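You operate a simulated robot arm through the tools that you are given. There is no shell and no other tool. Be economical: measure what you need, move in short steps, check, and stop when the job is done.

You are at the controls of a simulated robot arm. One attempt, no reset.

JOB
Shut the counter fridge down and stand the FIX tag on the cover.
Fine: red and blue baskets into the pan in well two, lid on, then the tag on the steel cover; power off. Set down upright: red tag.

It is judged by the outcome, as a careful person would: the job done as asked, and still so three seconds after it is handed in. It fails if anything else is knocked over, pushed out of place, dropped, spilled or broken. A push-on lid holds only when it is set on centred and level and pressed home; a screw cap is set on level and turned clockwise until tight.

ROBOT AND FRAMES
A 6-joint arm with a two-finger parallel gripper, fixed in place. Base frame: the origin is at the foot of the arm, x ahead of it, y to its left, z up. Units: m, degrees, N and s.
With the tool pointing down near the work surface it reaches from about 0.1 to 0.56 m from the base axis. Its first joint turns from -66.0 to 66.0 degrees. Payload 2.9 kg.
The TCP is the grasp point between the finger pads, 0.03 m short of the fingertips. In the tool frame z runs along the fingers and y along their closing line. The gripper opens to 0.11 m. The fingers are 0.02 m wide and 0.01 m thick; the gripper's body (0.048 by 0.112 m) begins 0.055 m behind the TCP.
Orientation is that of the tool frame in the base frame, as a unit quaternion [x, y, z, w]. With the fingers straight down and closing along the base's y, the tool's x points along the base's -x, its y along +y and its z along -z.

CONTROLS
- The arm moves only by the tool jog_arm. Its argument "plan" is text: rows parted by semicolons, each of 6 numbers parted by spaces: the shift along the tool's x, y, z in units of 25 mm (1.0 is 25 mm), then the turn, a rotation vector about the tool's x, y, z in units of 6 degrees (1.0 is 6 degrees). In form: dx dy dz wx wy wz; .... A call has 1 to 8 rows; each row shifts and turns the commanded pose from where the row before left it, along the tool's axes as they then stand. "claw" is the closure, from 0 (fully open) to 1 (shut), set as the call begins (left out, the last holds). A call with a number of a shift or a turn outside -1 to 1 is refused whole. Rows are played at 5 a second. More than 0.05 m and 8.6 degrees between two rows, or a gripper value outside its range, and nothing of the call is played. Where a pose cannot be reached the arm comes as near as it can. A force on the tool above 90 N (or 10 N above the force at the start of the call, whichever is more), or a blocked arm, ends the call early, and 0.2 s more pass. The fingers move at their own pace (about 0.108 m/s each) and stop on an object; they squeeze with about 44 N. The grip force told is the motor's: it shows also when the fingers shut on nothing. Time passes only in rows, and 0.2 s behind the last, so rows that do not move let the fingers close. It gives the time, the measured TCP pose, the force on the tool (base axes), the opening and the grip force at its end, in the units of the frame above (readings bear some noise), with the torque about the TCP (base axes, N m) and any sound that the robot's microphone picked up.
- Cameras (640 x 400 px; columns grow to the right, rows downward): "scene" is fixed at [0.0742, 0.4335, 1.3841]; the picture's right is [-0.77, -0.64, 0.00], its down [-0.36, 0.43, -0.83] and it looks along [0.53, -0.64, -0.56] (base axes); focal length 242 px, centre (320, 200). "wrist" rides on the gripper at [0.072, 0.017, -0.103] in the tool frame; the picture's right is [-0.23, 0.97, 0.00], its down [-0.76, -0.18, -0.62] and it looks along [-0.61, -0.14, 0.78] (tool axes); focal length 222 px, centre (320, 200). There is no depth. A picture from a camera that has moved, and an enlarged one, comes with that camera's place and axes in the base frame and with its lens.
- capture(camera): a new picture of that camera. No time passes.
- enlarge(camera, box): a new picture of the part [left, top, right, bottom] of that camera's present view, enlarged. No time passes.
- close_job(): hands the job in; it is judged then, once.

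Work in short steps. Places have to be worked out from the pictures, the camera data and where the tool is seen: move nearer, look again, correct. Check each grasp and each placing, and mend what went wrong. You have 120 turns and 64 pictures in all, those below and enlarged ones among them. Open the gripper and draw the arm clear of the work before you hand the job in, unless the task says otherwise; then end with one line.

The tools are called after "Emit:" by a JSON object that holds its "name" and its "arguments". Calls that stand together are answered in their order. jog_arm: Moves the arm, as the interface text tells. Its arguments: {"type":"object","properties":{"plan":{"type":"string"},"claw":{"type":"number"}},"required":["plan"]} The other tools are called the same way: capture (camera) takes a picture; enlarge (camera, box) takes an enlarged picture of a part of a camera's view; close_job () hands the job in.

At the start:

```text
t: 0.0
ee_pos: [0.4565, 0.042, 1.1567]
tcp_rot: [0.0, 1.0, -0.001, -0.001]
force: [-0.4, 0.2, 0.9]
moment: [0.02, 0.01, 0.0]
opening: 0.1098
grasp_force: 0.1
```

scene: 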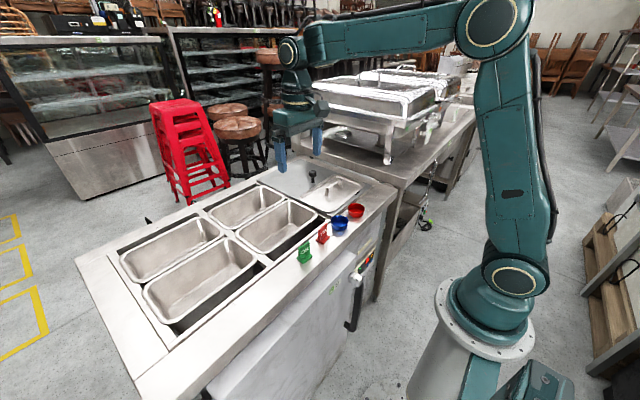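
wrist: 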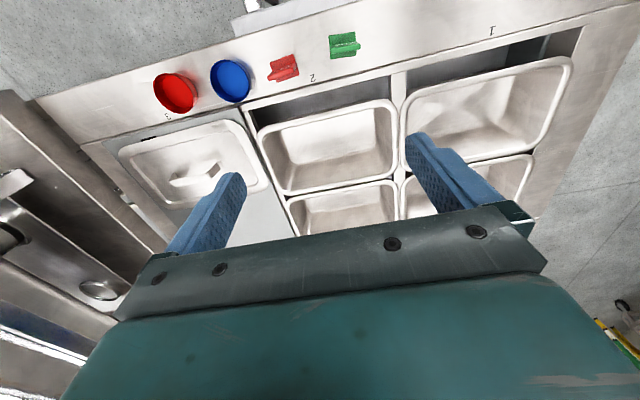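

I'll look more closely at the counter first, to read the tags, the labels and the switch.

Emit:
{"name": "enlarge", "arguments": {"camera": "scene", "box": [230, 150, 410, 280]}}

Emit:
{"name": "enlarge", "arguments": {"camera": "wrist", "box": [90, 20, 410, 220]}}

Emit:
{"name": "enlarge", "arguments": {"camera": "scene", "box": [310, 220, 400, 340]}}

```text
3.08 times, centred on (320, 215) of scene
camera zoom: at [0.0742, 0.4335, 1.3841], right [-0.77, -0.64, 0.0], down [-0.36, 0.43, -0.83], along [0.53, -0.64, -0.56], focal length 746 px, centre (320, 154)
```

zoom: 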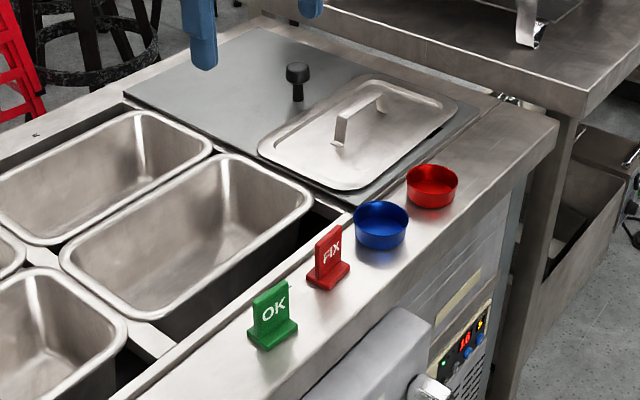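

```text
2.00 times, centred on (250, 120) of wrist
camera zoom: at [0.384, 0.0597, 1.2608], right [0.23, 0.97, 0.0], down [0.76, -0.18, 0.62], along [0.61, -0.14, -0.78], focal length 444 px, centre (460, 360)
```

zoom: 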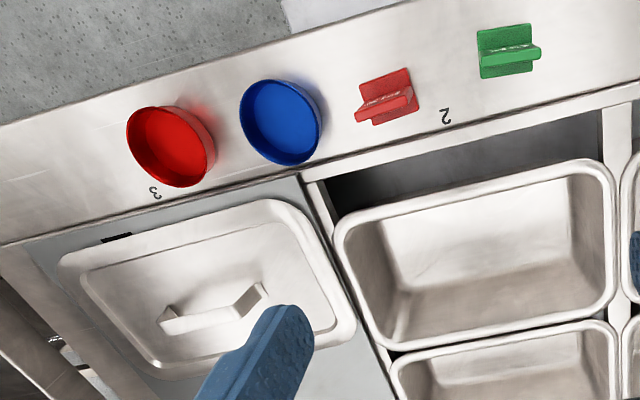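

```text
3.33 times, centred on (355, 280) of scene
camera zoom: at [0.0742, 0.4335, 1.3841], right [-0.77, -0.64, 0.0], down [-0.36, 0.43, -0.83], along [0.53, -0.64, -0.56], focal length 808 px, centre (203, -67)
```

zoom: 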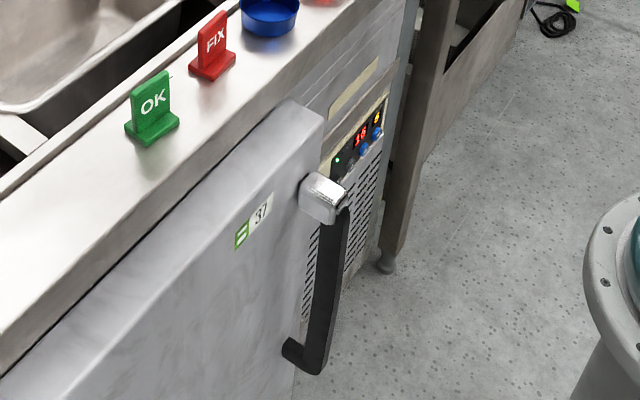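

Triangulating the two views puts the blue basket near (0.422, -0.090), the red one near (0.419, -0.188), and the counter top at z≈0.86. I'll move above the blue basket with the fingers partly open and look again.

Emit:
{"name": "jog_arm", "arguments": {"plan": "0.227 -0.88 0.7 0 0 0;0.227 -0.88 0.7 0 0 0;0.227 -0.88 0.7 0 0 0;0.227 -0.88 0.7 0 0 0;0.227 -0.88 0.7 0 0 0;0.227 -0.88 0.7 0 0 0;0 0 0 0 0 0", "claw": 0.2}}

Emit:
{"name": "capture", "arguments": {"camera": "wrist"}}

Emit:
{"name": "capture", "arguments": {"camera": "scene"}}

```text
t: 1.6
ee_pos: [0.421, -0.091, 1.0502]
tcp_rot: [0.0, 1.0, 0.0, -0.001]
force: [0.4, -0.2, 0.3]
moment: [0.01, 0.03, -0.02]
opening: 0.0878
grasp_force: 0.1
```

```text
58 pictures are left
camera wrist: at [0.3486, -0.074, 1.154], right [0.23, 0.97, 0.0], down [0.76, -0.18, 0.62], along [0.61, -0.14, -0.78], focal length 222 px, centre (320, 200)
```

wrist: 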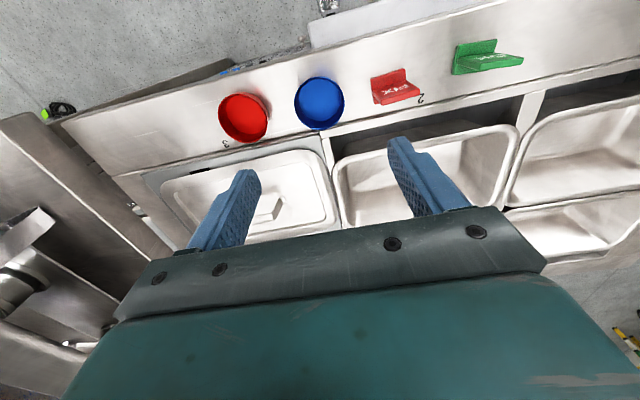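

```text
57 pictures are left
```

scene: 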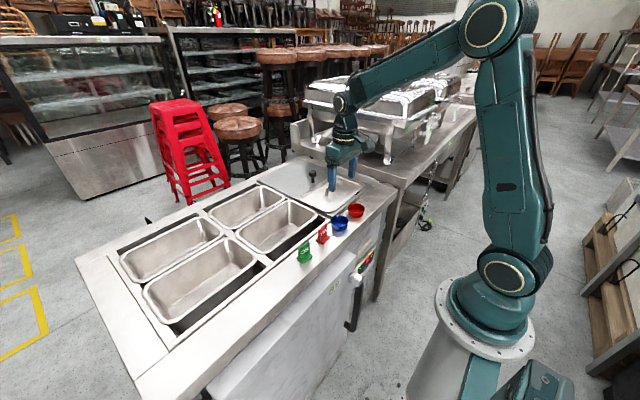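

Emit:
{"name": "enlarge", "arguments": {"camera": "wrist", "box": [200, 30, 440, 180]}}

Emit:
{"name": "enlarge", "arguments": {"camera": "scene", "box": [290, 190, 380, 250]}}

```text
2.67 times, centred on (320, 105) of wrist
camera zoom: at [0.3486, -0.074, 1.154], right [0.23, 0.97, 0.0], down [0.76, -0.18, 0.62], along [0.61, -0.14, -0.78], focal length 592 px, centre (320, 453)
```

zoom: 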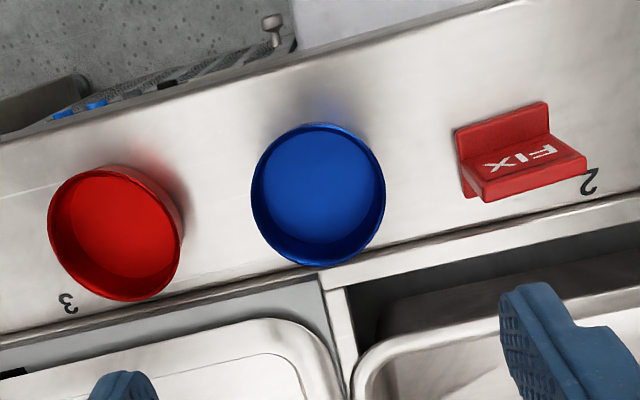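

```text
6.67 times, centred on (335, 220) of scene
camera zoom: at [0.0742, 0.4335, 1.3841], right [-0.77, -0.64, 0.0], down [-0.36, 0.43, -0.83], along [0.53, -0.64, -0.56], focal length 1617 px, centre (220, 67)
```

zoom: 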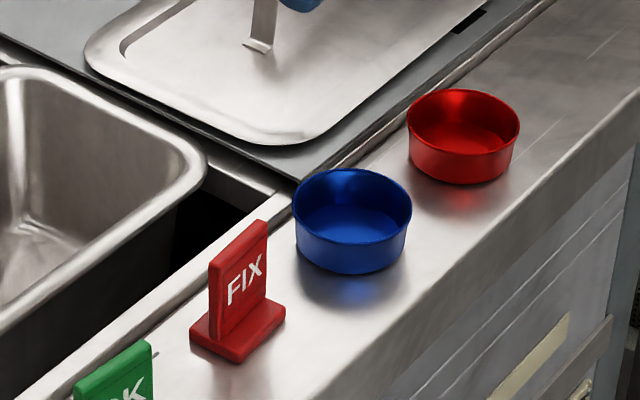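

The rim is about 60 mm across at z≈0.884. I'll descend to just above it and check the alignment.

Emit:
{"name": "jog_arm", "arguments": {"plan": "0 0.05 1 0 0 0;0 0 1 0 0 0;0 0 1 0 0 0;0 0 1 0 0 0;0 0 1 0 0 0;0 0 0 0 0 0"}}

Emit:
{"name": "capture", "arguments": {"camera": "wrist"}}

Emit:
{"name": "enlarge", "arguments": {"camera": "scene", "box": [290, 180, 380, 240]}}

```text
t: 3.0
ee_pos: [0.4216, -0.0881, 0.9268]
tcp_rot: [0.0, 1.0, 0.0, 0.0]
force: [-0.2, -0.1, 0.0]
moment: [-0.01, 0.0, -0.01]
opening: 0.0878
grasp_force: 0.1
```

```text
54 pictures are left
camera wrist: at [0.3488, -0.072, 1.0304], right [0.23, 0.97, 0.0], down [0.76, -0.18, 0.62], along [0.61, -0.14, -0.78], focal length 222 px, centre (320, 200)
```

wrist: 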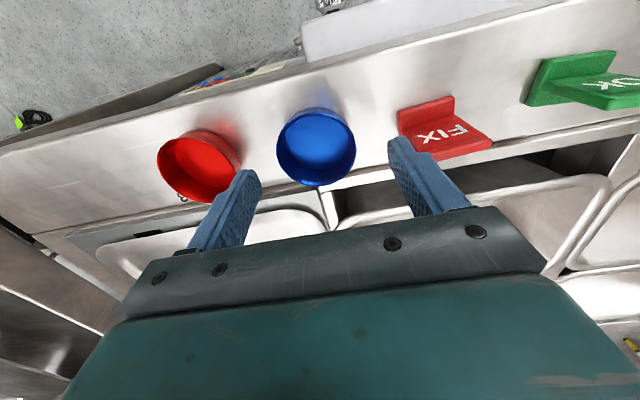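

```text
6.67 times, centred on (335, 210) of scene
camera zoom: at [0.0742, 0.4335, 1.3841], right [-0.77, -0.64, 0.0], down [-0.36, 0.43, -0.83], along [0.53, -0.64, -0.56], focal length 1617 px, centre (220, 133)
```

zoom: 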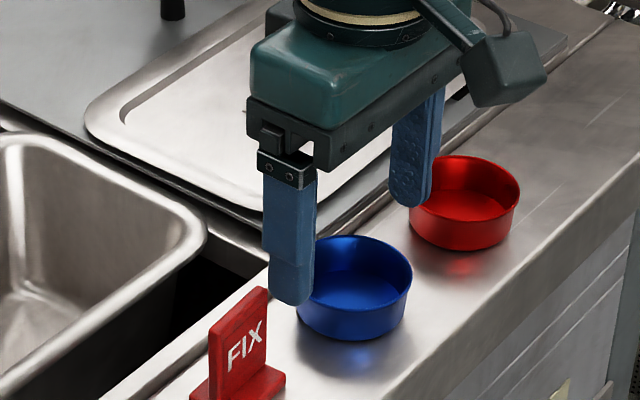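

Both fingers straddle the blue rim with clearance to the tag and the red basket. I'll descend to the side wall and close.

Emit:
{"name": "jog_arm", "arguments": {"plan": "0.12 -0.07 0.7 0 0 0;0 0 0.7 0 0 0;0 0 0 0 0 0"}}

Emit:
{"name": "jog_arm", "arguments": {"plan": "0 0 0 0 0 0;0 0 0 0 0 0;0 0 0 0 0 0", "claw": 0.6}}

Emit:
{"name": "enlarge", "arguments": {"camera": "scene", "box": [290, 180, 380, 240]}}

```text
t: 3.8
ee_pos: [0.4183, -0.0892, 0.8892]
tcp_rot: [0.001, 1.0, 0.0, 0.0]
force: [0.7, -0.6, 0.8]
moment: [0.06, 0.01, -0.02]
opening: 0.088
grasp_force: 0.0
```

```text
t: 4.6
ee_pos: [0.4176, -0.0896, 0.8903]
tcp_rot: [0.0, 1.0, 0.0, 0.0]
force: [0.3, 0.5, 1.4]
moment: [-0.01, -0.02, -0.01]
opening: 0.0584
grasp_force: 44.1
```

```text
6.67 times, centred on (335, 210) of scene
camera zoom: at [0.0742, 0.4335, 1.3841], right [-0.77, -0.64, 0.0], down [-0.36, 0.43, -0.83], along [0.53, -0.64, -0.56], focal length 1617 px, centre (220, 133)
```

zoom: 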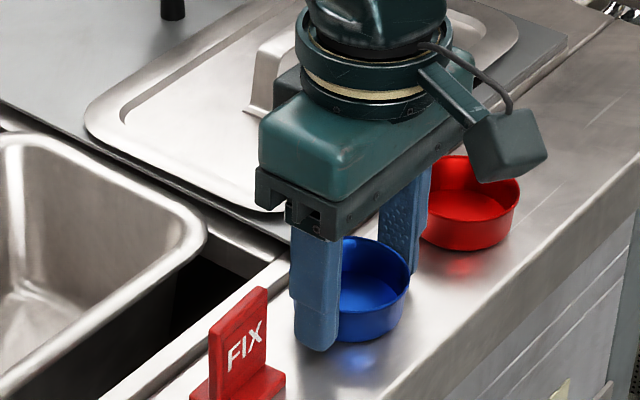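

The blue basket is held (opening 58 mm, 44 N). I'll lift it and carry it above the pan in well two, centred near (0.59, 0.038) with its rim at about 0.86.

Emit:
{"name": "jog_arm", "arguments": {"plan": "0 0 -0.4 0 0 0;0 0 -1 0 0 0;0 0 -1 0 0 0;0 0 -1 0 0 0;0 0 -0.8 0 0 0;0 0 0 0 0 0"}}

Emit:
{"name": "jog_arm", "arguments": {"plan": "-0.95 0.97 0 0 0 0;-0.95 0.97 0 0 0 0;-0.95 0.97 0 0 0 0;-0.95 0.97 0 0 0 0;-0.95 0.97 0 0 0 0;-0.95 0.97 0 0 0 0;-0.95 0.97 0 0 0 0;0 0 0 0 0 0"}}

Emit:
{"name": "capture", "arguments": {"camera": "wrist"}}

Emit:
{"name": "enlarge", "arguments": {"camera": "scene", "box": [200, 130, 380, 250]}}

```text
t: 6.0
ee_pos: [0.4183, -0.0899, 0.9959]
tcp_rot: [0.0, 1.0, 0.0, 0.0]
force: [0.3, -0.7, -0.3]
moment: [0.03, 0.04, 0.02]
opening: 0.0438
grasp_force: 0.0
```

```text
t: 7.8
ee_pos: [0.5847, 0.0792, 0.995]
tcp_rot: [0.0, 1.0, -0.001, 0.0]
force: [1.0, 0.1, -0.2]
moment: [0.02, -0.01, -0.03]
opening: 0.0443
grasp_force: 0.0
```

```text
51 pictures are left
camera wrist: at [0.5125, 0.0958, 1.0998], right [0.23, 0.97, 0.0], down [0.76, -0.18, 0.62], along [0.61, -0.14, -0.78], focal length 222 px, centre (320, 200)
```

wrist: 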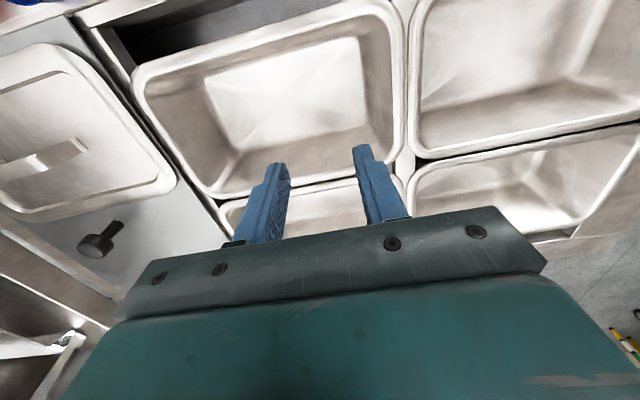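

```text
3.33 times, centred on (290, 190) of scene
camera zoom: at [0.0742, 0.4335, 1.3841], right [-0.77, -0.64, 0.0], down [-0.36, 0.43, -0.83], along [0.53, -0.64, -0.56], focal length 808 px, centre (420, 233)
```

zoom: 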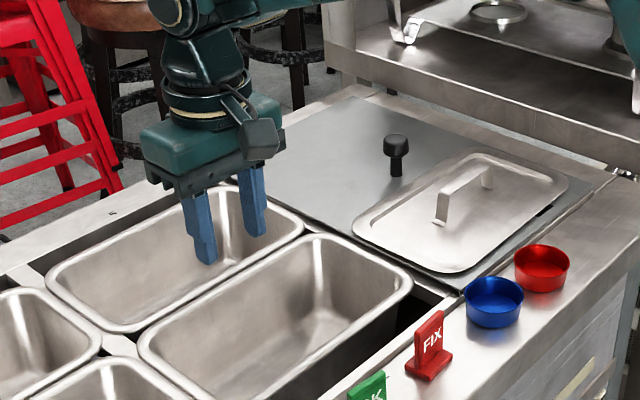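

The basket slipped out during the lift and stayed upright on the counter; the opening now reads 44 mm. I'll go back, open, and re-measure it before gripping lower down.

Emit:
{"name": "jog_arm", "arguments": {"plan": "0.95 -0.97 0 0 0 0;0.95 -0.97 0 0 0 0;0.95 -0.97 0 0 0 0;0.95 -0.97 0 0 0 0;0.95 -0.97 0 0 0 0;0.95 -0.97 0 0 0 0;0.95 -0.97 0 0 0 0;0 0 0 0 0 0", "claw": 0.2}}

Emit:
{"name": "enlarge", "arguments": {"camera": "wrist", "box": [200, 50, 440, 200]}}

Emit:
{"name": "enlarge", "arguments": {"camera": "scene", "box": [310, 190, 370, 240]}}

```text
t: 9.6
ee_pos: [0.4186, -0.0933, 0.9974]
tcp_rot: [-0.001, 1.0, 0.001, 0.001]
force: [0.0, 1.3, 1.1]
moment: [0.0, -0.02, 0.03]
opening: 0.0878
grasp_force: 0.0
```

```text
2.67 times, centred on (320, 125) of wrist
camera zoom: at [0.345, -0.0754, 1.1031], right [0.23, 0.97, 0.0], down [0.76, -0.18, 0.62], along [0.61, -0.14, -0.78], focal length 592 px, centre (320, 400)
```

zoom: 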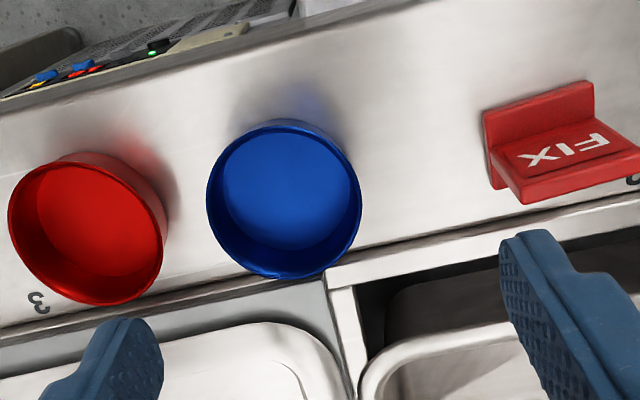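

```text
8.00 times, centred on (340, 215) of scene
camera zoom: at [0.0742, 0.4335, 1.3841], right [-0.77, -0.64, 0.0], down [-0.36, 0.43, -0.83], along [0.53, -0.64, -0.56], focal length 1940 px, centre (160, 80)
```

zoom: 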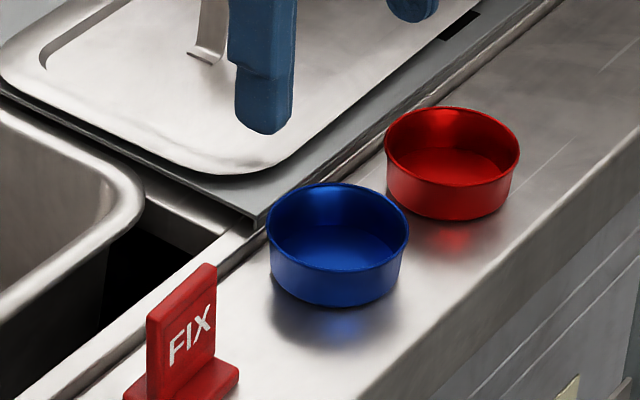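

Blue has moved about 1 cm toward red and now sits near (0.419, -0.104), with the rim about 58 mm across. I'll use a smaller opening to stay clear of red, and look before descending fully.

Emit:
{"name": "jog_arm", "arguments": {"plan": "0 -0.42 0 0 0 0;0 0 1 0 0 0;0 0 1 0 0 0;0 0 0.9 0 0 0;0 0 0 0 0 0", "claw": 0.32}}

Emit:
{"name": "enlarge", "arguments": {"camera": "wrist", "box": [200, 80, 440, 230]}}

Emit:
{"name": "enlarge", "arguments": {"camera": "scene", "box": [310, 190, 370, 240]}}

```text
t: 10.8
ee_pos: [0.4179, -0.0979, 0.9232]
tcp_rot: [0.0, 1.0, 0.0, -0.001]
force: [0.4, 0.0, -0.3]
moment: [0.02, -0.01, 0.0]
opening: 0.0746
grasp_force: 0.1
```

```text
2.67 times, centred on (320, 155) of wrist
camera zoom: at [0.3449, -0.0812, 1.0276], right [0.23, 0.97, 0.0], down [0.76, -0.18, 0.62], along [0.61, -0.14, -0.78], focal length 592 px, centre (320, 320)
```

zoom: 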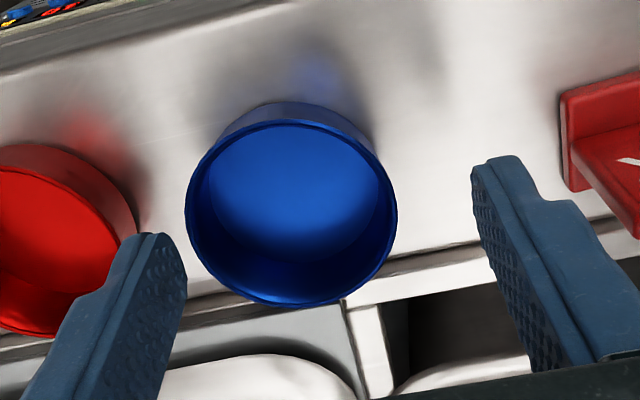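

```text
8.00 times, centred on (340, 215) of scene
camera zoom: at [0.0742, 0.4335, 1.3841], right [-0.77, -0.64, 0.0], down [-0.36, 0.43, -0.83], along [0.53, -0.64, -0.56], focal length 1940 px, centre (160, 80)
```

zoom: 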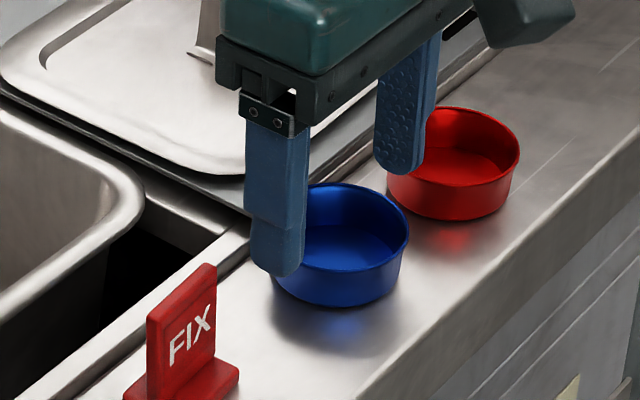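

With y-closing, the finger would have only about 15 mm between the baskets, which is too tight. I'll raise, turn the tool 90° so the fingers close along x, and centre on blue at about (0.420, -0.106).

Emit:
{"name": "jog_arm", "arguments": {"plan": "0 0 -1 0 0 1;0 0 -1 0 0 1;0 0 0 0 0 1;0 0 0 0 0 1;0 0 0 0 0 1;0 0 0 0 0 1;0 0 0 0 0 1;0 0 0 0 0 1"}}

Emit:
{"name": "jog_arm", "arguments": {"plan": "0 0 0 0 0 1;0 0 0 0 0 1;0 0 0 0 0 1;0 0 0 0 0 1;0 0 0 0 0 1;0 0 0 0 0 1;0 0 0 0 0 1;0 0 0 0 0 0"}}

Emit:
{"name": "capture", "arguments": {"camera": "wrist"}}

```text
t: 12.6
ee_pos: [0.4184, -0.1016, 0.9727]
tcp_rot: [0.408, 0.913, 0.0, 0.0]
force: [-0.7, 0.9, 0.4]
moment: [-0.05, 0.02, -0.01]
opening: 0.0749
grasp_force: 0.0
```

```text
t: 14.4
ee_pos: [0.4201, -0.0994, 0.9726]
tcp_rot: [0.708, 0.707, 0.001, 0.0]
force: [-0.3, -0.4, 0.8]
moment: [-0.01, 0.01, 0.0]
opening: 0.0748
grasp_force: 0.1
```

```text
45 pictures are left
camera wrist: at [0.4367, -0.0278, 1.0776], right [0.97, -0.23, 0.0], down [-0.18, -0.76, 0.62], along [-0.14, -0.61, -0.78], focal length 222 px, centre (320, 200)
```

wrist: 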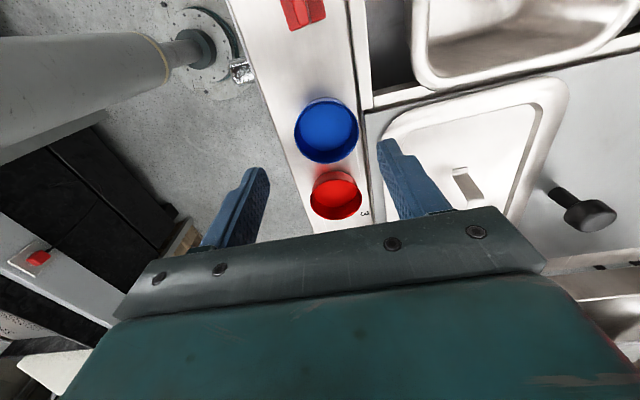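

Closing along x, the far finger would be too close to the steel cover's edge (x≈0.464). I'll pinch the near (-x) wall of the blue basket instead, with one finger inside and one outside, and hover first to check.

Emit:
{"name": "jog_arm", "arguments": {"plan": "-0.2 -1 0 0 0 0;0 0 1 0 0 0;0 0 1 0 0 0;0 0 0 0 0 0", "claw": 0.62}}

Emit:
{"name": "enlarge", "arguments": {"camera": "wrist", "box": [200, 80, 440, 230]}}

Emit:
{"name": "enlarge", "arguments": {"camera": "scene", "box": [310, 190, 370, 240]}}

```text
t: 15.4
ee_pos: [0.3957, -0.1055, 0.9233]
tcp_rot: [0.707, 0.707, -0.001, 0.0]
force: [0.1, -0.2, -0.2]
moment: [0.0, 0.01, -0.01]
opening: 0.0419
grasp_force: 0.1
```

```text
2.67 times, centred on (320, 155) of wrist
camera zoom: at [0.4124, -0.0341, 1.0276], right [0.97, -0.23, 0.0], down [-0.18, -0.76, 0.62], along [-0.14, -0.61, -0.78], focal length 592 px, centre (320, 320)
```

zoom: 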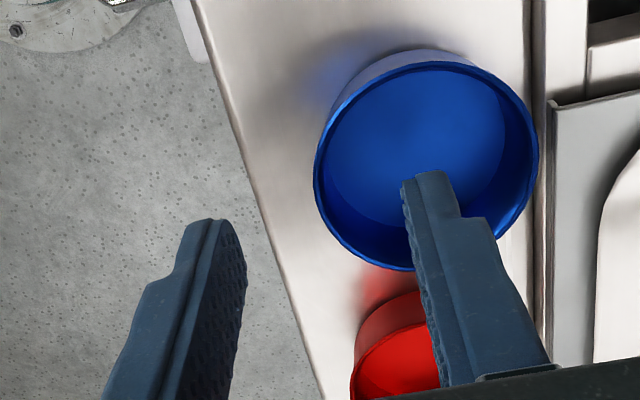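

```text
8.00 times, centred on (340, 215) of scene
camera zoom: at [0.0742, 0.4335, 1.3841], right [-0.77, -0.64, 0.0], down [-0.36, 0.43, -0.83], along [0.53, -0.64, -0.56], focal length 1940 px, centre (160, 80)
```

zoom: 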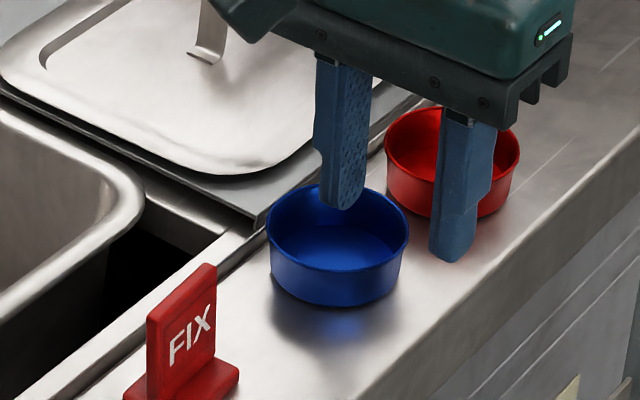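

The near wall (x≈0.396) lies between the fingers, with the inner finger over the basket's middle. I'll lower, close on the wall, and lift slightly to test.

Emit:
{"name": "jog_arm", "arguments": {"plan": "0.08 0 0.6 0 0 0;0 0 0.6 0 0 0;0 0 0 0 0 0"}}

Emit:
{"name": "jog_arm", "arguments": {"plan": "0 0 0 0 0 0;0 0 0 0 0 0;0 0 0 0 0 0;0 0 0 0 0 0", "claw": 1}}

Emit:
{"name": "jog_arm", "arguments": {"plan": "0 0 -0.3 0 0 0;0 0 -0.5 0 0 0;0 0 -0.7 0 0 0;0 0 0 0 0 0"}}

Emit:
{"name": "enlarge", "arguments": {"camera": "scene", "box": [310, 180, 380, 240]}}

```text
t: 16.2
ee_pos: [0.3962, -0.1035, 0.8941]
tcp_rot: [0.707, 0.707, 0.0, 0.001]
force: [-0.9, 0.2, 0.2]
moment: [0.02, 0.01, 0.0]
opening: 0.0417
grasp_force: 0.1
```

```text
t: 17.2
ee_pos: [0.3953, -0.1037, 0.8943]
tcp_rot: [0.707, 0.707, 0.001, 0.001]
force: [-1.5, -1.0, 16.1]
moment: [0.0, -0.65, -0.06]
opening: 0.0063
grasp_force: 43.9
```

```text
t: 18.2
ee_pos: [0.3955, -0.1027, 0.9313]
tcp_rot: [0.707, 0.707, 0.0, 0.0]
force: [-0.4, -0.6, -1.5]
moment: [0.01, 0.0, -0.01]
opening: 0.0046
grasp_force: 43.1
```

```text
6.67 times, centred on (345, 210) of scene
camera zoom: at [0.0742, 0.4335, 1.3841], right [-0.77, -0.64, 0.0], down [-0.36, 0.43, -0.83], along [0.53, -0.64, -0.56], focal length 1617 px, centre (153, 133)
```

zoom: 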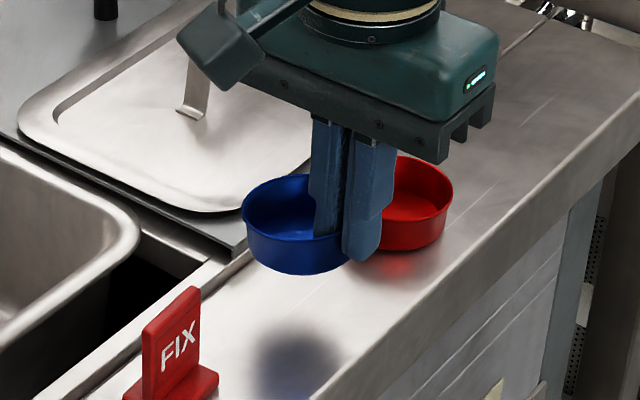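

The wall grip holds and the basket is up. I'll raise it, carry it over the pan, and then turn the tool back so the basket sits on the +y side.

Emit:
{"name": "jog_arm", "arguments": {"plan": "0 0 -0.9 0 0 0;0 0 -0.9 0 0 0;0 0 -0.9 0 0 0;0 0 0 0 0 0"}}

Emit:
{"name": "jog_arm", "arguments": {"plan": "0.79 0.975 0 0 0 0;0.79 0.975 0 0 0 0;0.79 0.975 0 0 0 0;0.79 0.975 0 0 0 0;0.79 0.975 0 0 0 0;0.79 0.975 0 0 0 0;0.79 0.975 0 0 0 0;0.79 0.975 0 0 0 0"}}

Emit:
{"name": "jog_arm", "arguments": {"plan": "0 0 0 0 0 -1;0 0 0 0 0 -1;0 0 0 0 0 -1;0 0 0 0 0 -1;0 0 0 0 0 -1;0 0 0 0 0 -1;0 0 0 0 0 -1;0 0 0 0 0 -1"}}

Emit:
{"name": "jog_arm", "arguments": {"plan": "0 0 0 0 0 -1;0 0 0 0 0 -1;0 0 0 0 0 -1;0 0 0 0 0 -1;0 0 0 0 0 -1;0 0 0 0 0 -1;0 0 0 0 0 -1;0 0 0 0 0 0"}}

Emit:
{"name": "capture", "arguments": {"camera": "wrist"}}

Emit:
{"name": "enlarge", "arguments": {"camera": "scene", "box": [200, 130, 380, 250]}}

```text
t: 19.2
ee_pos: [0.3953, -0.104, 1.0001]
tcp_rot: [0.707, 0.707, 0.0, -0.001]
force: [0.3, 0.4, -0.2]
moment: [-0.01, -0.02, -0.02]
opening: 0.005
grasp_force: 43.6
```

```text
t: 21.0
ee_pos: [0.5917, 0.0517, 0.9997]
tcp_rot: [0.707, 0.707, 0.001, 0.001]
force: [0.0, -0.1, -0.5]
moment: [0.0, 0.0, 0.02]
opening: 0.0046
grasp_force: 44.3
```

```text
t: 22.8
ee_pos: [0.5891, 0.0553, 0.9997]
tcp_rot: [0.358, 0.934, -0.001, 0.0]
force: [0.0, 0.1, -0.3]
moment: [0.01, -0.02, 0.03]
opening: 0.0045
grasp_force: 44.2
```

```text
t: 24.6
ee_pos: [0.5893, 0.0545, 0.999]
tcp_rot: [-0.001, 1.0, 0.0, 0.0]
force: [0.6, 0.4, -0.2]
moment: [0.02, -0.01, 0.01]
opening: 0.0047
grasp_force: 43.9
```

```text
41 pictures are left
camera wrist: at [0.5169, 0.0715, 1.103], right [0.23, 0.97, 0.0], down [0.76, -0.18, 0.62], along [0.61, -0.14, -0.78], focal length 222 px, centre (320, 200)
```

wrist: 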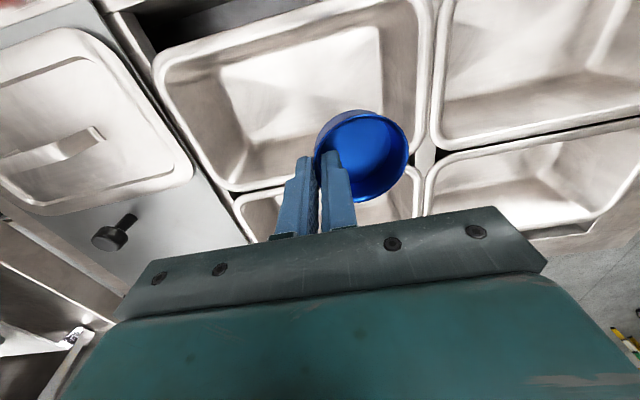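

```text
3.33 times, centred on (290, 190) of scene
camera zoom: at [0.0742, 0.4335, 1.3841], right [-0.77, -0.64, 0.0], down [-0.36, 0.43, -0.83], along [0.53, -0.64, -0.56], focal length 808 px, centre (420, 233)
```

zoom: 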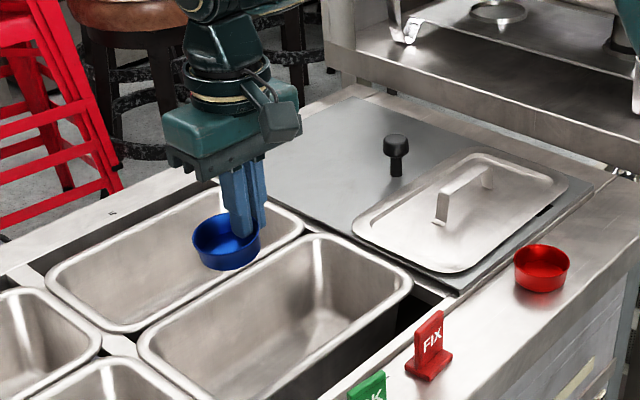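

The blue basket hangs over the +y half of the pan. I'll lower into it in stages and watch the force.

Emit:
{"name": "jog_arm", "arguments": {"plan": "0 0 1 0 0 0;0 0 1 0 0 0;0 0 1 0 0 0;0 0 1 0 0 0;0 0 1 0 0 0;0 0 1 0 0 0;0 0 0 0 0 0"}}

Emit:
{"name": "capture", "arguments": {"camera": "wrist"}}

Emit:
{"name": "enlarge", "arguments": {"camera": "scene", "box": [200, 150, 350, 250]}}

```text
t: 26.2
ee_pos: [0.5899, 0.0554, 0.8469]
tcp_rot: [0.0, 1.0, 0.0, -0.001]
force: [0.3, -0.6, -0.9]
moment: [0.0, 0.01, 0.01]
opening: 0.0045
grasp_force: 43.7
```

```text
39 pictures are left
camera wrist: at [0.5173, 0.073, 0.9518], right [0.23, 0.97, 0.0], down [0.76, -0.18, 0.62], along [0.61, -0.14, -0.78], focal length 222 px, centre (320, 200)
```

wrist: 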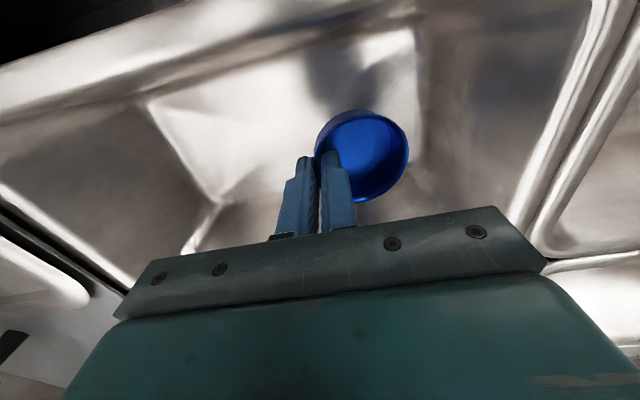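

```text
4.00 times, centred on (275, 200) of scene
camera zoom: at [0.0742, 0.4335, 1.3841], right [-0.77, -0.64, 0.0], down [-0.36, 0.43, -0.83], along [0.53, -0.64, -0.56], focal length 970 px, centre (500, 200)
```

zoom: 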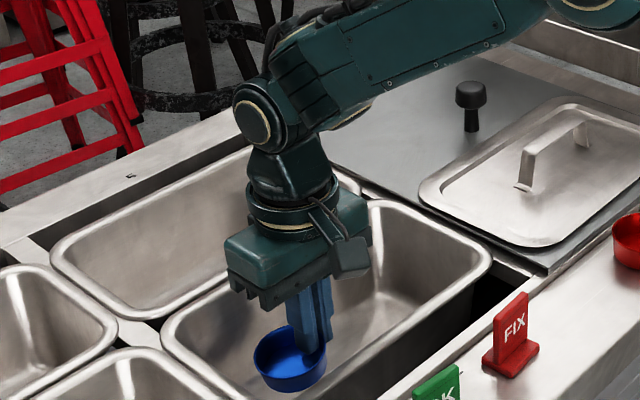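

No contact yet, with the basket bottom near 0.811. I'll step down finely until the force shows the pan floor.

Emit:
{"name": "jog_arm", "arguments": {"plan": "0 0 0.35 0 0 0;0 0 0.35 0 0 0;0 0 0 0 0 0"}}

Emit:
{"name": "jog_arm", "arguments": {"plan": "0 0 0.25 0 0 0;0 0 0 0 0 0"}}

Emit:
{"name": "jog_arm", "arguments": {"plan": "0 0 0.2 0 0 0;0 0 0 0 0 0"}}

```text
t: 27.0
ee_pos: [0.5903, 0.0559, 0.8311]
tcp_rot: [-0.001, 1.0, 0.0, -0.001]
force: [-0.3, -0.3, -0.1]
moment: [0.0, -0.01, 0.01]
opening: 0.0045
grasp_force: 43.7
```

```text
t: 27.6
ee_pos: [0.5891, 0.0551, 0.8241]
tcp_rot: [0.0, 1.0, 0.0, 0.0]
force: [0.4, 0.2, -0.3]
moment: [0.0, 0.0, -0.02]
opening: 0.0043
grasp_force: 44.1
```

```text
t: 28.2
ee_pos: [0.5906, 0.0546, 0.8194]
tcp_rot: [0.0, 1.0, -0.001, 0.0]
force: [0.1, -0.2, -0.5]
moment: [-0.01, 0.02, -0.04]
opening: 0.0044
grasp_force: 43.7
```

No contact yet; I'll continue in 5 mm steps.

Emit:
{"name": "jog_arm", "arguments": {"plan": "0 0 0.2 0 0 0;0 0 0 0 0 0"}}

Emit:
{"name": "jog_arm", "arguments": {"plan": "0 0 0.2 0 0 0;0 0 0 0 0 0"}}

Emit:
{"name": "jog_arm", "arguments": {"plan": "0 0 0.2 0 0 0;0 0 0 0 0 0"}}

```text
t: 28.8
ee_pos: [0.5903, 0.0551, 0.8148]
tcp_rot: [-0.001, 1.0, 0.0, 0.0]
force: [0.8, -0.8, -0.1]
moment: [-0.02, -0.01, 0.03]
opening: 0.0042
grasp_force: 44.4
```

```text
t: 29.4
ee_pos: [0.59, 0.056, 0.8114]
tcp_rot: [-0.001, 1.0, 0.0, 0.002]
force: [1.1, 1.5, 12.6]
moment: [0.65, 0.05, -0.06]
opening: 0.0044
grasp_force: 44.4
```

```text
t: 30.0
ee_pos: [0.5898, 0.0556, 0.8067]
tcp_rot: [-0.002, 1.0, 0.0, 0.001]
force: [3.2, -0.7, 18.1]
moment: [0.85, 0.02, -0.12]
opening: 0.0027
grasp_force: 42.5
```

The far edge touched the floor near TCP z≈0.812 and the basket has begun to level out. I'll release gently and look.

Emit:
{"name": "jog_arm", "arguments": {"plan": "0 0 0 0 0 0;0 0 0 0 0 0;0 0 0 0 0 0", "claw": 0.76}}

Emit:
{"name": "jog_arm", "arguments": {"plan": "0 0 -0.5 0 0 0;0 0 -1 0 0 0;0 0 -1 0 0 0;0 0 -1 0 0 0;0 0 -1 0 0 0;0 0 -1 0 0 0;0 0 -1 0 0 0;0 0 -1 0 0 0"}}

Emit:
{"name": "capture", "arguments": {"camera": "wrist"}}

```text
t: 30.8
ee_pos: [0.5886, 0.0577, 0.8049]
tcp_rot: [0.0, 1.0, 0.0, -0.001]
force: [-0.1, -0.3, -0.3]
moment: [0.0, 0.03, -0.01]
opening: 0.0262
grasp_force: 0.1
```

```text
t: 32.6
ee_pos: [0.5879, 0.0554, 0.9915]
tcp_rot: [0.001, 1.0, -0.001, 0.0]
force: [0.8, -0.9, 0.4]
moment: [0.03, -0.01, 0.0]
opening: 0.0264
grasp_force: 0.1
```

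```text
37 pictures are left
camera wrist: at [0.5152, 0.0718, 1.0957], right [0.23, 0.97, 0.0], down [0.76, -0.18, 0.62], along [0.61, -0.14, -0.78], focal length 222 px, centre (320, 200)
```

wrist: 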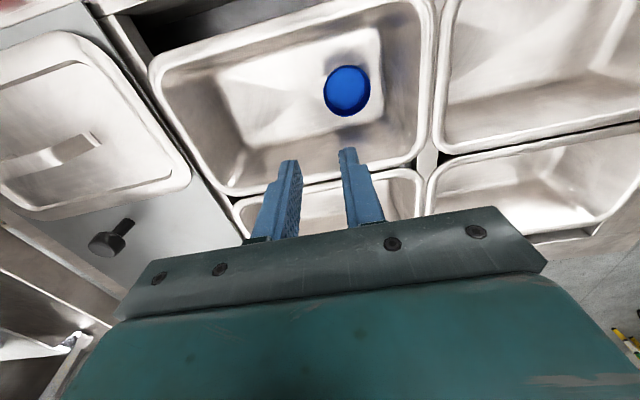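

Blue stands in the pan at about (0.588, 0.090). Next is the red basket: I'll go above its +y wall.

Emit:
{"name": "jog_arm", "arguments": {"plan": "0.84 -1 0 0 0 0;0.84 -1 0 0 0 0;0.84 -1 0 0 0 0;0.84 -1 0 0 0 0;0.84 -1 0 0 0 0;0.84 -1 0 0 0 0;0.84 -1 0 0 0 0;0.84 -1 0 0 0 0", "claw": 0.62}}

Emit:
{"name": "jog_arm", "arguments": {"plan": "0 0 1 0 0 0;0 0 1 0 0 0;0 0 0.7 0 0 0;0 0 0 0 0 0"}}

Emit:
{"name": "enlarge", "arguments": {"camera": "wrist", "box": [200, 80, 440, 230]}}

```text
t: 34.4
ee_pos: [0.4219, -0.1443, 0.9927]
tcp_rot: [0.0, 1.0, 0.0, 0.001]
force: [0.5, -0.7, -0.2]
moment: [0.0, 0.02, -0.01]
opening: 0.0418
grasp_force: 0.1
```

```text
t: 35.4
ee_pos: [0.4223, -0.144, 0.9241]
tcp_rot: [0.0, 1.0, 0.0, 0.0]
force: [-0.3, 0.5, 0.5]
moment: [-0.01, -0.02, 0.02]
opening: 0.0418
grasp_force: 0.0
```

```text
2.67 times, centred on (320, 155) of wrist
camera zoom: at [0.3488, -0.1277, 1.0287], right [0.23, 0.97, 0.0], down [0.76, -0.18, 0.62], along [0.61, -0.14, -0.78], focal length 592 px, centre (320, 320)
```

zoom: 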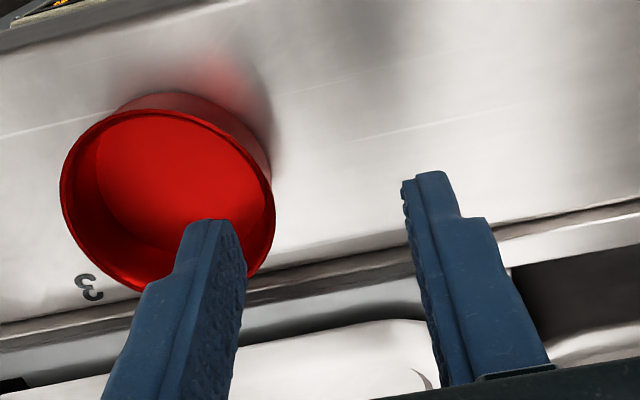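

The red rim is centred near (0.412, -0.184), so its +y wall is at y≈-0.155. I'll shift over it, descend and pinch.

Emit:
{"name": "jog_arm", "arguments": {"plan": "0.38 -0.44 0 0 0 0;0 0 0 0 0 0;0 0 0.6 0 0 0;0 0 0.6 0 0 0;0 0 0 0 0 0"}}

Emit:
{"name": "jog_arm", "arguments": {"plan": "0 0 0 0 0 0;0 0 0 0 0 0;0 0 0 0 0 0;0 0 0 0 0 0", "claw": 1}}

Emit:
{"name": "jog_arm", "arguments": {"plan": "0 0 -0.3 0 0 0;0 0 -0.5 0 0 0;0 0 -0.8 0 0 0;0 0 -0.9 0 0 0;0 0 -0.9 0 0 0;0 0 -0.9 0 0 0;0 0 0 0 0 0"}}

Emit:
{"name": "capture", "arguments": {"camera": "wrist"}}

```text
t: 36.6
ee_pos: [0.4133, -0.1554, 0.8956]
tcp_rot: [0.0, 1.0, 0.0, 0.0]
force: [0.2, -0.5, -0.1]
moment: [-0.01, -0.02, -0.01]
opening: 0.0419
grasp_force: 0.1
```

```text
t: 37.6
ee_pos: [0.4138, -0.1557, 0.8962]
tcp_rot: [0.0, 1.0, -0.002, 0.001]
force: [0.2, 0.3, 13.8]
moment: [-0.68, 0.1, -0.01]
opening: 0.0024
grasp_force: 42.1
```

```text
t: 39.2
ee_pos: [0.4118, -0.1577, 1.0032]
tcp_rot: [0.0, 1.0, -0.001, 0.0]
force: [-0.5, -0.8, -0.3]
moment: [0.02, -0.03, -0.02]
opening: 0.0014
grasp_force: 41.8
```

```text
35 pictures are left
camera wrist: at [0.3387, -0.1406, 1.1069], right [0.23, 0.97, 0.0], down [0.76, -0.18, 0.62], along [0.61, -0.14, -0.78], focal length 222 px, centre (320, 200)
```

wrist: 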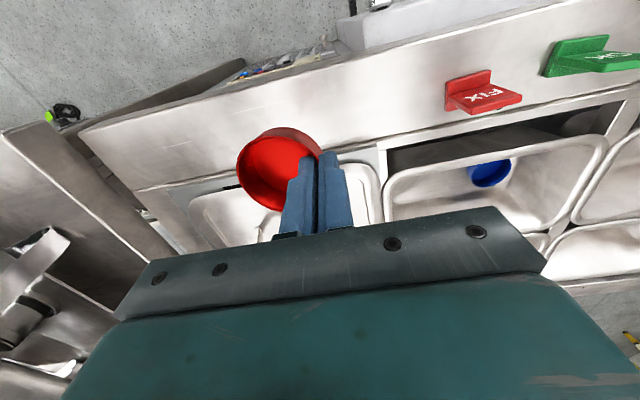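

Red is held. I'll carry it above the -y half of the pan.

Emit:
{"name": "jog_arm", "arguments": {"plan": "-0.88 0.86 0 0 0 0;-0.88 0.86 0 0 0 0;-0.88 0.86 0 0 0 0;-0.88 0.86 0 0 0 0;-0.88 0.86 0 0 0 0;-0.88 0.86 0 0 0 0;-0.88 0.86 0 0 0 0;-0.88 0.86 0 0 0 0"}}

Emit:
{"name": "jog_arm", "arguments": {"plan": "0 0 1 0 0 0;0 0 1 0 0 0;0 0 1 0 0 0;0 0 1 0 0 0;0 0 1 0 0 0;0 0 1 0 0 0;0 0 0.6 0 0 0;0 0 0 0 0 0"}}

Emit:
{"name": "capture", "arguments": {"camera": "wrist"}}

```text
t: 41.0
ee_pos: [0.5899, 0.0179, 1.0033]
tcp_rot: [0.0, 1.0, -0.001, 0.0]
force: [-0.5, 0.5, -1.5]
moment: [-0.05, 0.03, -0.04]
opening: 0.0016
grasp_force: 41.2
```

```text
t: 42.8
ee_pos: [0.59, 0.0181, 0.8377]
tcp_rot: [0.0, 1.0, 0.0, 0.0]
force: [0.1, 0.1, 0.0]
moment: [0.02, 0.03, 0.02]
opening: 0.0014
grasp_force: 41.5
```

```text
34 pictures are left
camera wrist: at [0.5163, 0.0341, 0.942], right [0.23, 0.97, 0.0], down [0.76, -0.18, 0.62], along [0.61, -0.14, -0.78], focal length 222 px, centre (320, 200)
```

wrist: 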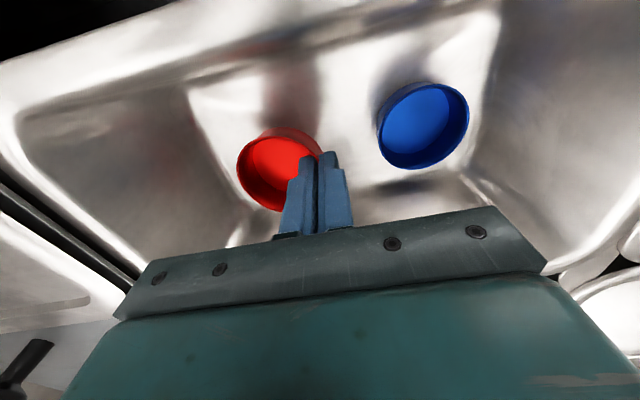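

There is clear space between red and blue. I'll lower to contact, which I expect near TCP z≈0.811.

Emit:
{"name": "jog_arm", "arguments": {"plan": "0 0 0.4 0 0 0;0 0 0.4 0 0 0;0 0 0 0 0 0"}}

Emit:
{"name": "jog_arm", "arguments": {"plan": "0 0 0.2 0 0 0;0 0 0 0 0 0"}}

Emit:
{"name": "jog_arm", "arguments": {"plan": "0 0 0.2 0 0 0;0 0 0 0 0 0"}}

```text
t: 43.6
ee_pos: [0.5893, 0.0149, 0.8185]
tcp_rot: [0.0, 1.0, 0.0, -0.001]
force: [0.5, -0.7, -0.3]
moment: [0.02, 0.01, -0.02]
opening: 0.0014
grasp_force: 41.8
```

```text
t: 44.2
ee_pos: [0.588, 0.0156, 0.8141]
tcp_rot: [-0.001, 1.0, 0.0, 0.001]
force: [-0.8, 1.0, 6.4]
moment: [-0.24, 0.04, -0.07]
opening: 0.0013
grasp_force: 41.4
```

```text
t: 44.8
ee_pos: [0.5893, 0.0172, 0.8103]
tcp_rot: [0.001, 1.0, 0.0, 0.001]
force: [1.3, 0.7, 15.4]
moment: [-0.58, 0.07, 0.17]
opening: 0.0017
grasp_force: 41.3
```

Contact. I'll lower slightly more, release, and back out upward.

Emit:
{"name": "jog_arm", "arguments": {"plan": "0 0 0.16 0 0 0;0 0 0 0 0 0"}}

Emit:
{"name": "jog_arm", "arguments": {"plan": "0 0 0 0 0 0;0 0 0 0 0 0;0 0 0 0 0 0", "claw": 0.77}}

Emit:
{"name": "jog_arm", "arguments": {"plan": "0 0 -0.5 0 0 0;0 0 -1 0 0 0;0 0 -1 0 0 0;0 0 -1 0 0 0;0 0 -1 0 0 0;0 0 -1 0 0 0;0 0 -1 0 0 0;0 0 -1 0 0 0"}}

Emit:
{"name": "capture", "arguments": {"camera": "wrist"}}

```text
t: 45.4
ee_pos: [0.5899, 0.0155, 0.8088]
tcp_rot: [0.0, 1.0, 0.001, 0.003]
force: [-0.4, 1.4, 31.5]
moment: [-0.56, 0.29, -0.31]
opening: 0.0021
grasp_force: 42.0
```

```text
t: 46.2
ee_pos: [0.5875, 0.0164, 0.8043]
tcp_rot: [0.001, 1.0, 0.001, -0.002]
force: [-0.2, 0.9, -0.7]
moment: [-0.03, 0.0, 0.01]
opening: 0.0251
grasp_force: 0.0
```

```text
t: 48.0
ee_pos: [0.5883, 0.015, 0.9881]
tcp_rot: [0.0, 1.0, 0.0, 0.0]
force: [-0.3, -0.4, -0.7]
moment: [-0.02, -0.01, -0.01]
opening: 0.0251
grasp_force: 0.0
```

```text
33 pictures are left
camera wrist: at [0.515, 0.0326, 1.0929], right [0.23, 0.97, 0.0], down [0.76, -0.18, 0.62], along [0.61, -0.14, -0.78], focal length 222 px, centre (320, 200)
```

wrist: 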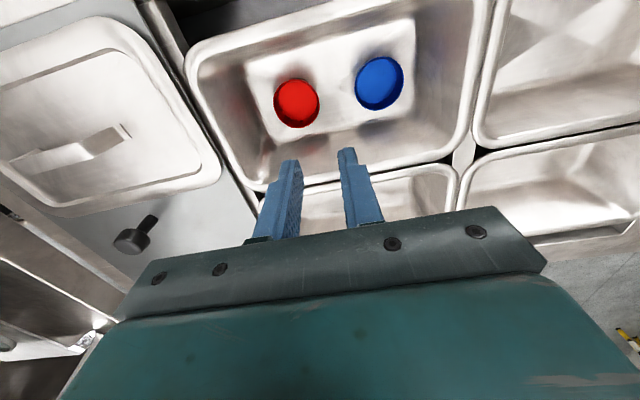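

Both baskets stand upright in the pan. Next is the lid: I'll move above its handle, near (0.55, -0.21), and turn 90° so the fingers close along x across the bar.

Emit:
{"name": "jog_arm", "arguments": {"plan": "0.19 -1 -0.2 0 0 0;0.19 -1 -0.2 0 0 0;0.19 -1 -0.2 0 0 0;0.19 -1 -0.2 0 0 0;0.19 -1 -0.2 0 0 0;0.19 -1 -0.2 0 0 0;0.19 -1 -0.2 0 0 0;0.19 -1 0 0 0 0", "claw": 0.4}}

Emit:
{"name": "jog_arm", "arguments": {"plan": "0 0 0 0 0 1;0 0 0 0 0 1;0 0 0 0 0 1;0 0 0 0 0 1;0 0 0 0 0 1;0 0 0 0 0 1;0 0 0 0 0 1;0 0 0 0 0 1"}}

Emit:
{"name": "jog_arm", "arguments": {"plan": "0 0 0 0 0 1;0 0 0 0 0 1;0 0 0 0 0 1;0 0 0 0 0 1;0 0 0 0 0 1;0 0 0 0 0 1;0 0 0 0 0 1;0 0 0 0 0 0"}}

Emit:
{"name": "capture", "arguments": {"camera": "wrist"}}

Emit:
{"name": "enlarge", "arguments": {"camera": "scene", "box": [260, 140, 380, 220]}}

```text
t: 49.8
ee_pos: [0.5499, -0.1849, 1.0269]
tcp_rot: [0.0, 1.0, 0.0, 0.0]
force: [0.4, -0.2, 0.9]
moment: [0.01, 0.0, 0.01]
opening: 0.0661
grasp_force: 0.0
```

```text
t: 51.6
ee_pos: [0.5495, -0.1848, 1.0255]
tcp_rot: [0.407, 0.913, -0.001, 0.0]
force: [-0.5, -0.5, 0.1]
moment: [0.02, 0.01, 0.03]
opening: 0.0661
grasp_force: 0.1
```

```text
t: 53.4
ee_pos: [0.5501, -0.1849, 1.0262]
tcp_rot: [0.707, 0.707, 0.0, 0.0]
force: [-0.7, -0.2, -0.5]
moment: [-0.01, 0.01, -0.02]
opening: 0.0659
grasp_force: 0.0
```

```text
32 pictures are left
camera wrist: at [0.5665, -0.1118, 1.1304], right [0.97, -0.23, 0.0], down [-0.18, -0.76, 0.62], along [-0.14, -0.61, -0.78], focal length 222 px, centre (320, 200)
```

wrist: 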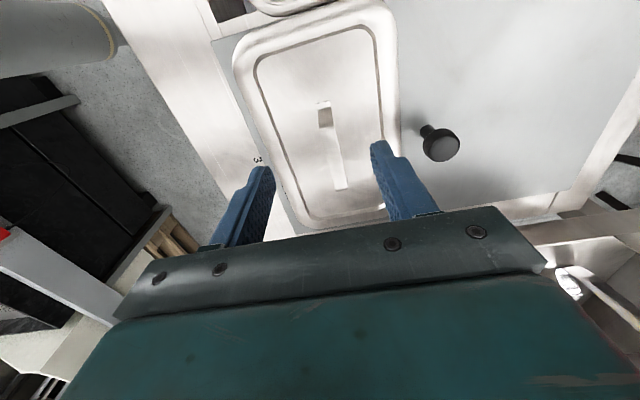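

```text
5.00 times, centred on (320, 180) of scene
camera zoom: at [0.0742, 0.4335, 1.3841], right [-0.77, -0.64, 0.0], down [-0.36, 0.43, -0.83], along [0.53, -0.64, -0.56], focal length 1213 px, centre (320, 300)
```

zoom: 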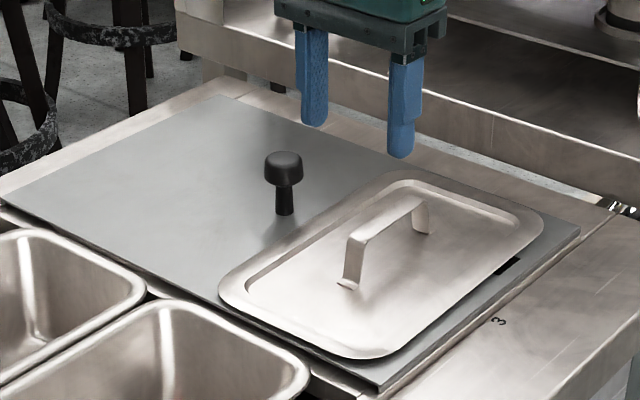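

The lid is centred near (0.556, -0.237), about 0.15 × 0.26 m, with its bar along y at z≈0.905. I'll align over the bar and descend part way.

Emit:
{"name": "jog_arm", "arguments": {"plan": "-1 0.14 0 0 0 0;-1 0.14 0 0 0 0;0 0 1 0 0 0;0 0 1 0 0 0;0 0 1 0 0 0;0 0 0 0 0 0"}}

Emit:
{"name": "capture", "arguments": {"camera": "wrist"}}

Emit:
{"name": "enlarge", "arguments": {"camera": "scene", "box": [280, 150, 380, 220]}}

```text
t: 54.8
ee_pos: [0.5578, -0.2333, 0.9541]
tcp_rot: [0.707, 0.707, 0.0, 0.001]
force: [0.3, 0.2, 0.4]
moment: [-0.03, 0.01, -0.05]
opening: 0.0661
grasp_force: 0.0
```

```text
30 pictures are left
camera wrist: at [0.5731, -0.1612, 1.058], right [0.97, -0.23, 0.0], down [-0.18, -0.76, 0.62], along [-0.14, -0.61, -0.78], focal length 222 px, centre (320, 200)
```

wrist: 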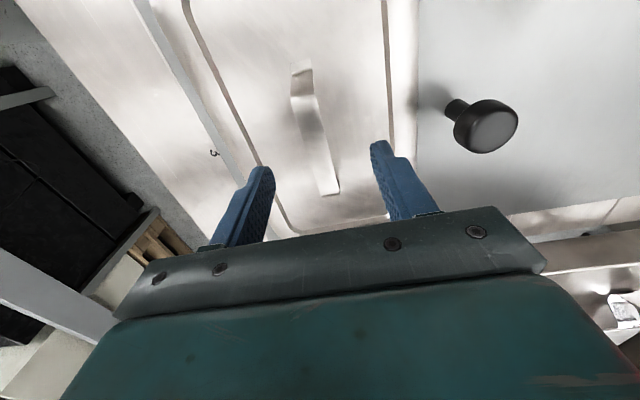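

```text
5.71 times, centred on (330, 185) of scene
camera zoom: at [0.0742, 0.4335, 1.3841], right [-0.77, -0.64, 0.0], down [-0.36, 0.43, -0.83], along [0.53, -0.64, -0.56], focal length 1386 px, centre (263, 286)
```

zoom: 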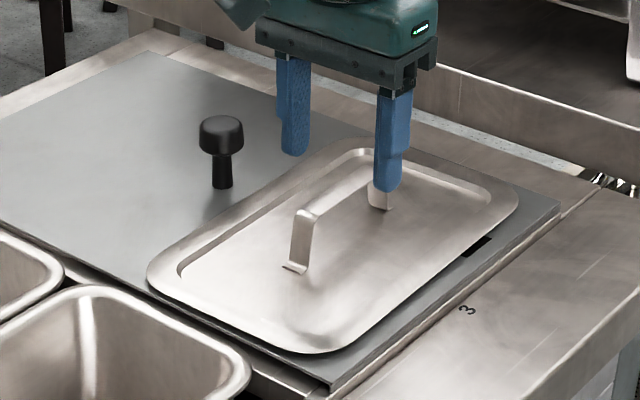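

The handle bar centre is at about (0.554, -0.235), between the fingers. I'll lower over it and close.

Emit:
{"name": "jog_arm", "arguments": {"plan": "-0.06 -0.1 0.8 0 0 0;0 0 0.8 0 0 0;0 0 0 0 0 0"}}

Emit:
{"name": "jog_arm", "arguments": {"plan": "0 0 0 0 0 0;0 0 0 0 0 0;0 0 0 0 0 0;0 0 0 0 0 0", "claw": 1}}

Emit:
{"name": "enlarge", "arguments": {"camera": "scene", "box": [280, 150, 380, 220]}}

```text
t: 55.6
ee_pos: [0.5541, -0.2378, 0.9098]
tcp_rot: [0.707, 0.707, 0.001, -0.001]
force: [0.3, -0.1, -0.9]
moment: [-0.01, 0.0, 0.01]
opening: 0.066
grasp_force: 0.0
```

```text
t: 56.6
ee_pos: [0.5538, -0.2382, 0.9114]
tcp_rot: [0.707, 0.707, 0.0, -0.001]
force: [0.6, 0.4, 0.2]
moment: [-0.03, -0.01, 0.06]
opening: 0.0156
grasp_force: 44.2
```

```text
5.71 times, centred on (330, 185) of scene
camera zoom: at [0.0742, 0.4335, 1.3841], right [-0.77, -0.64, 0.0], down [-0.36, 0.43, -0.83], along [0.53, -0.64, -0.56], focal length 1386 px, centre (263, 286)
```

zoom: 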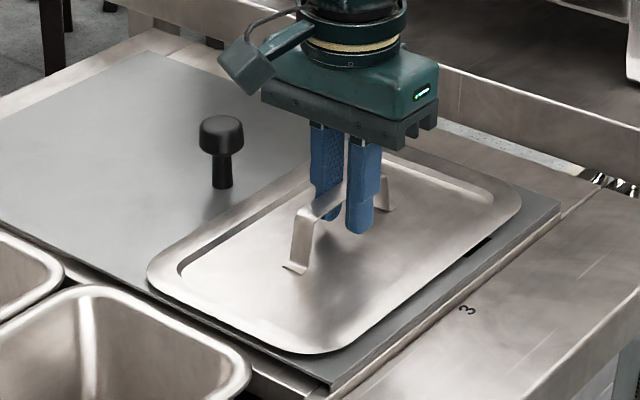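

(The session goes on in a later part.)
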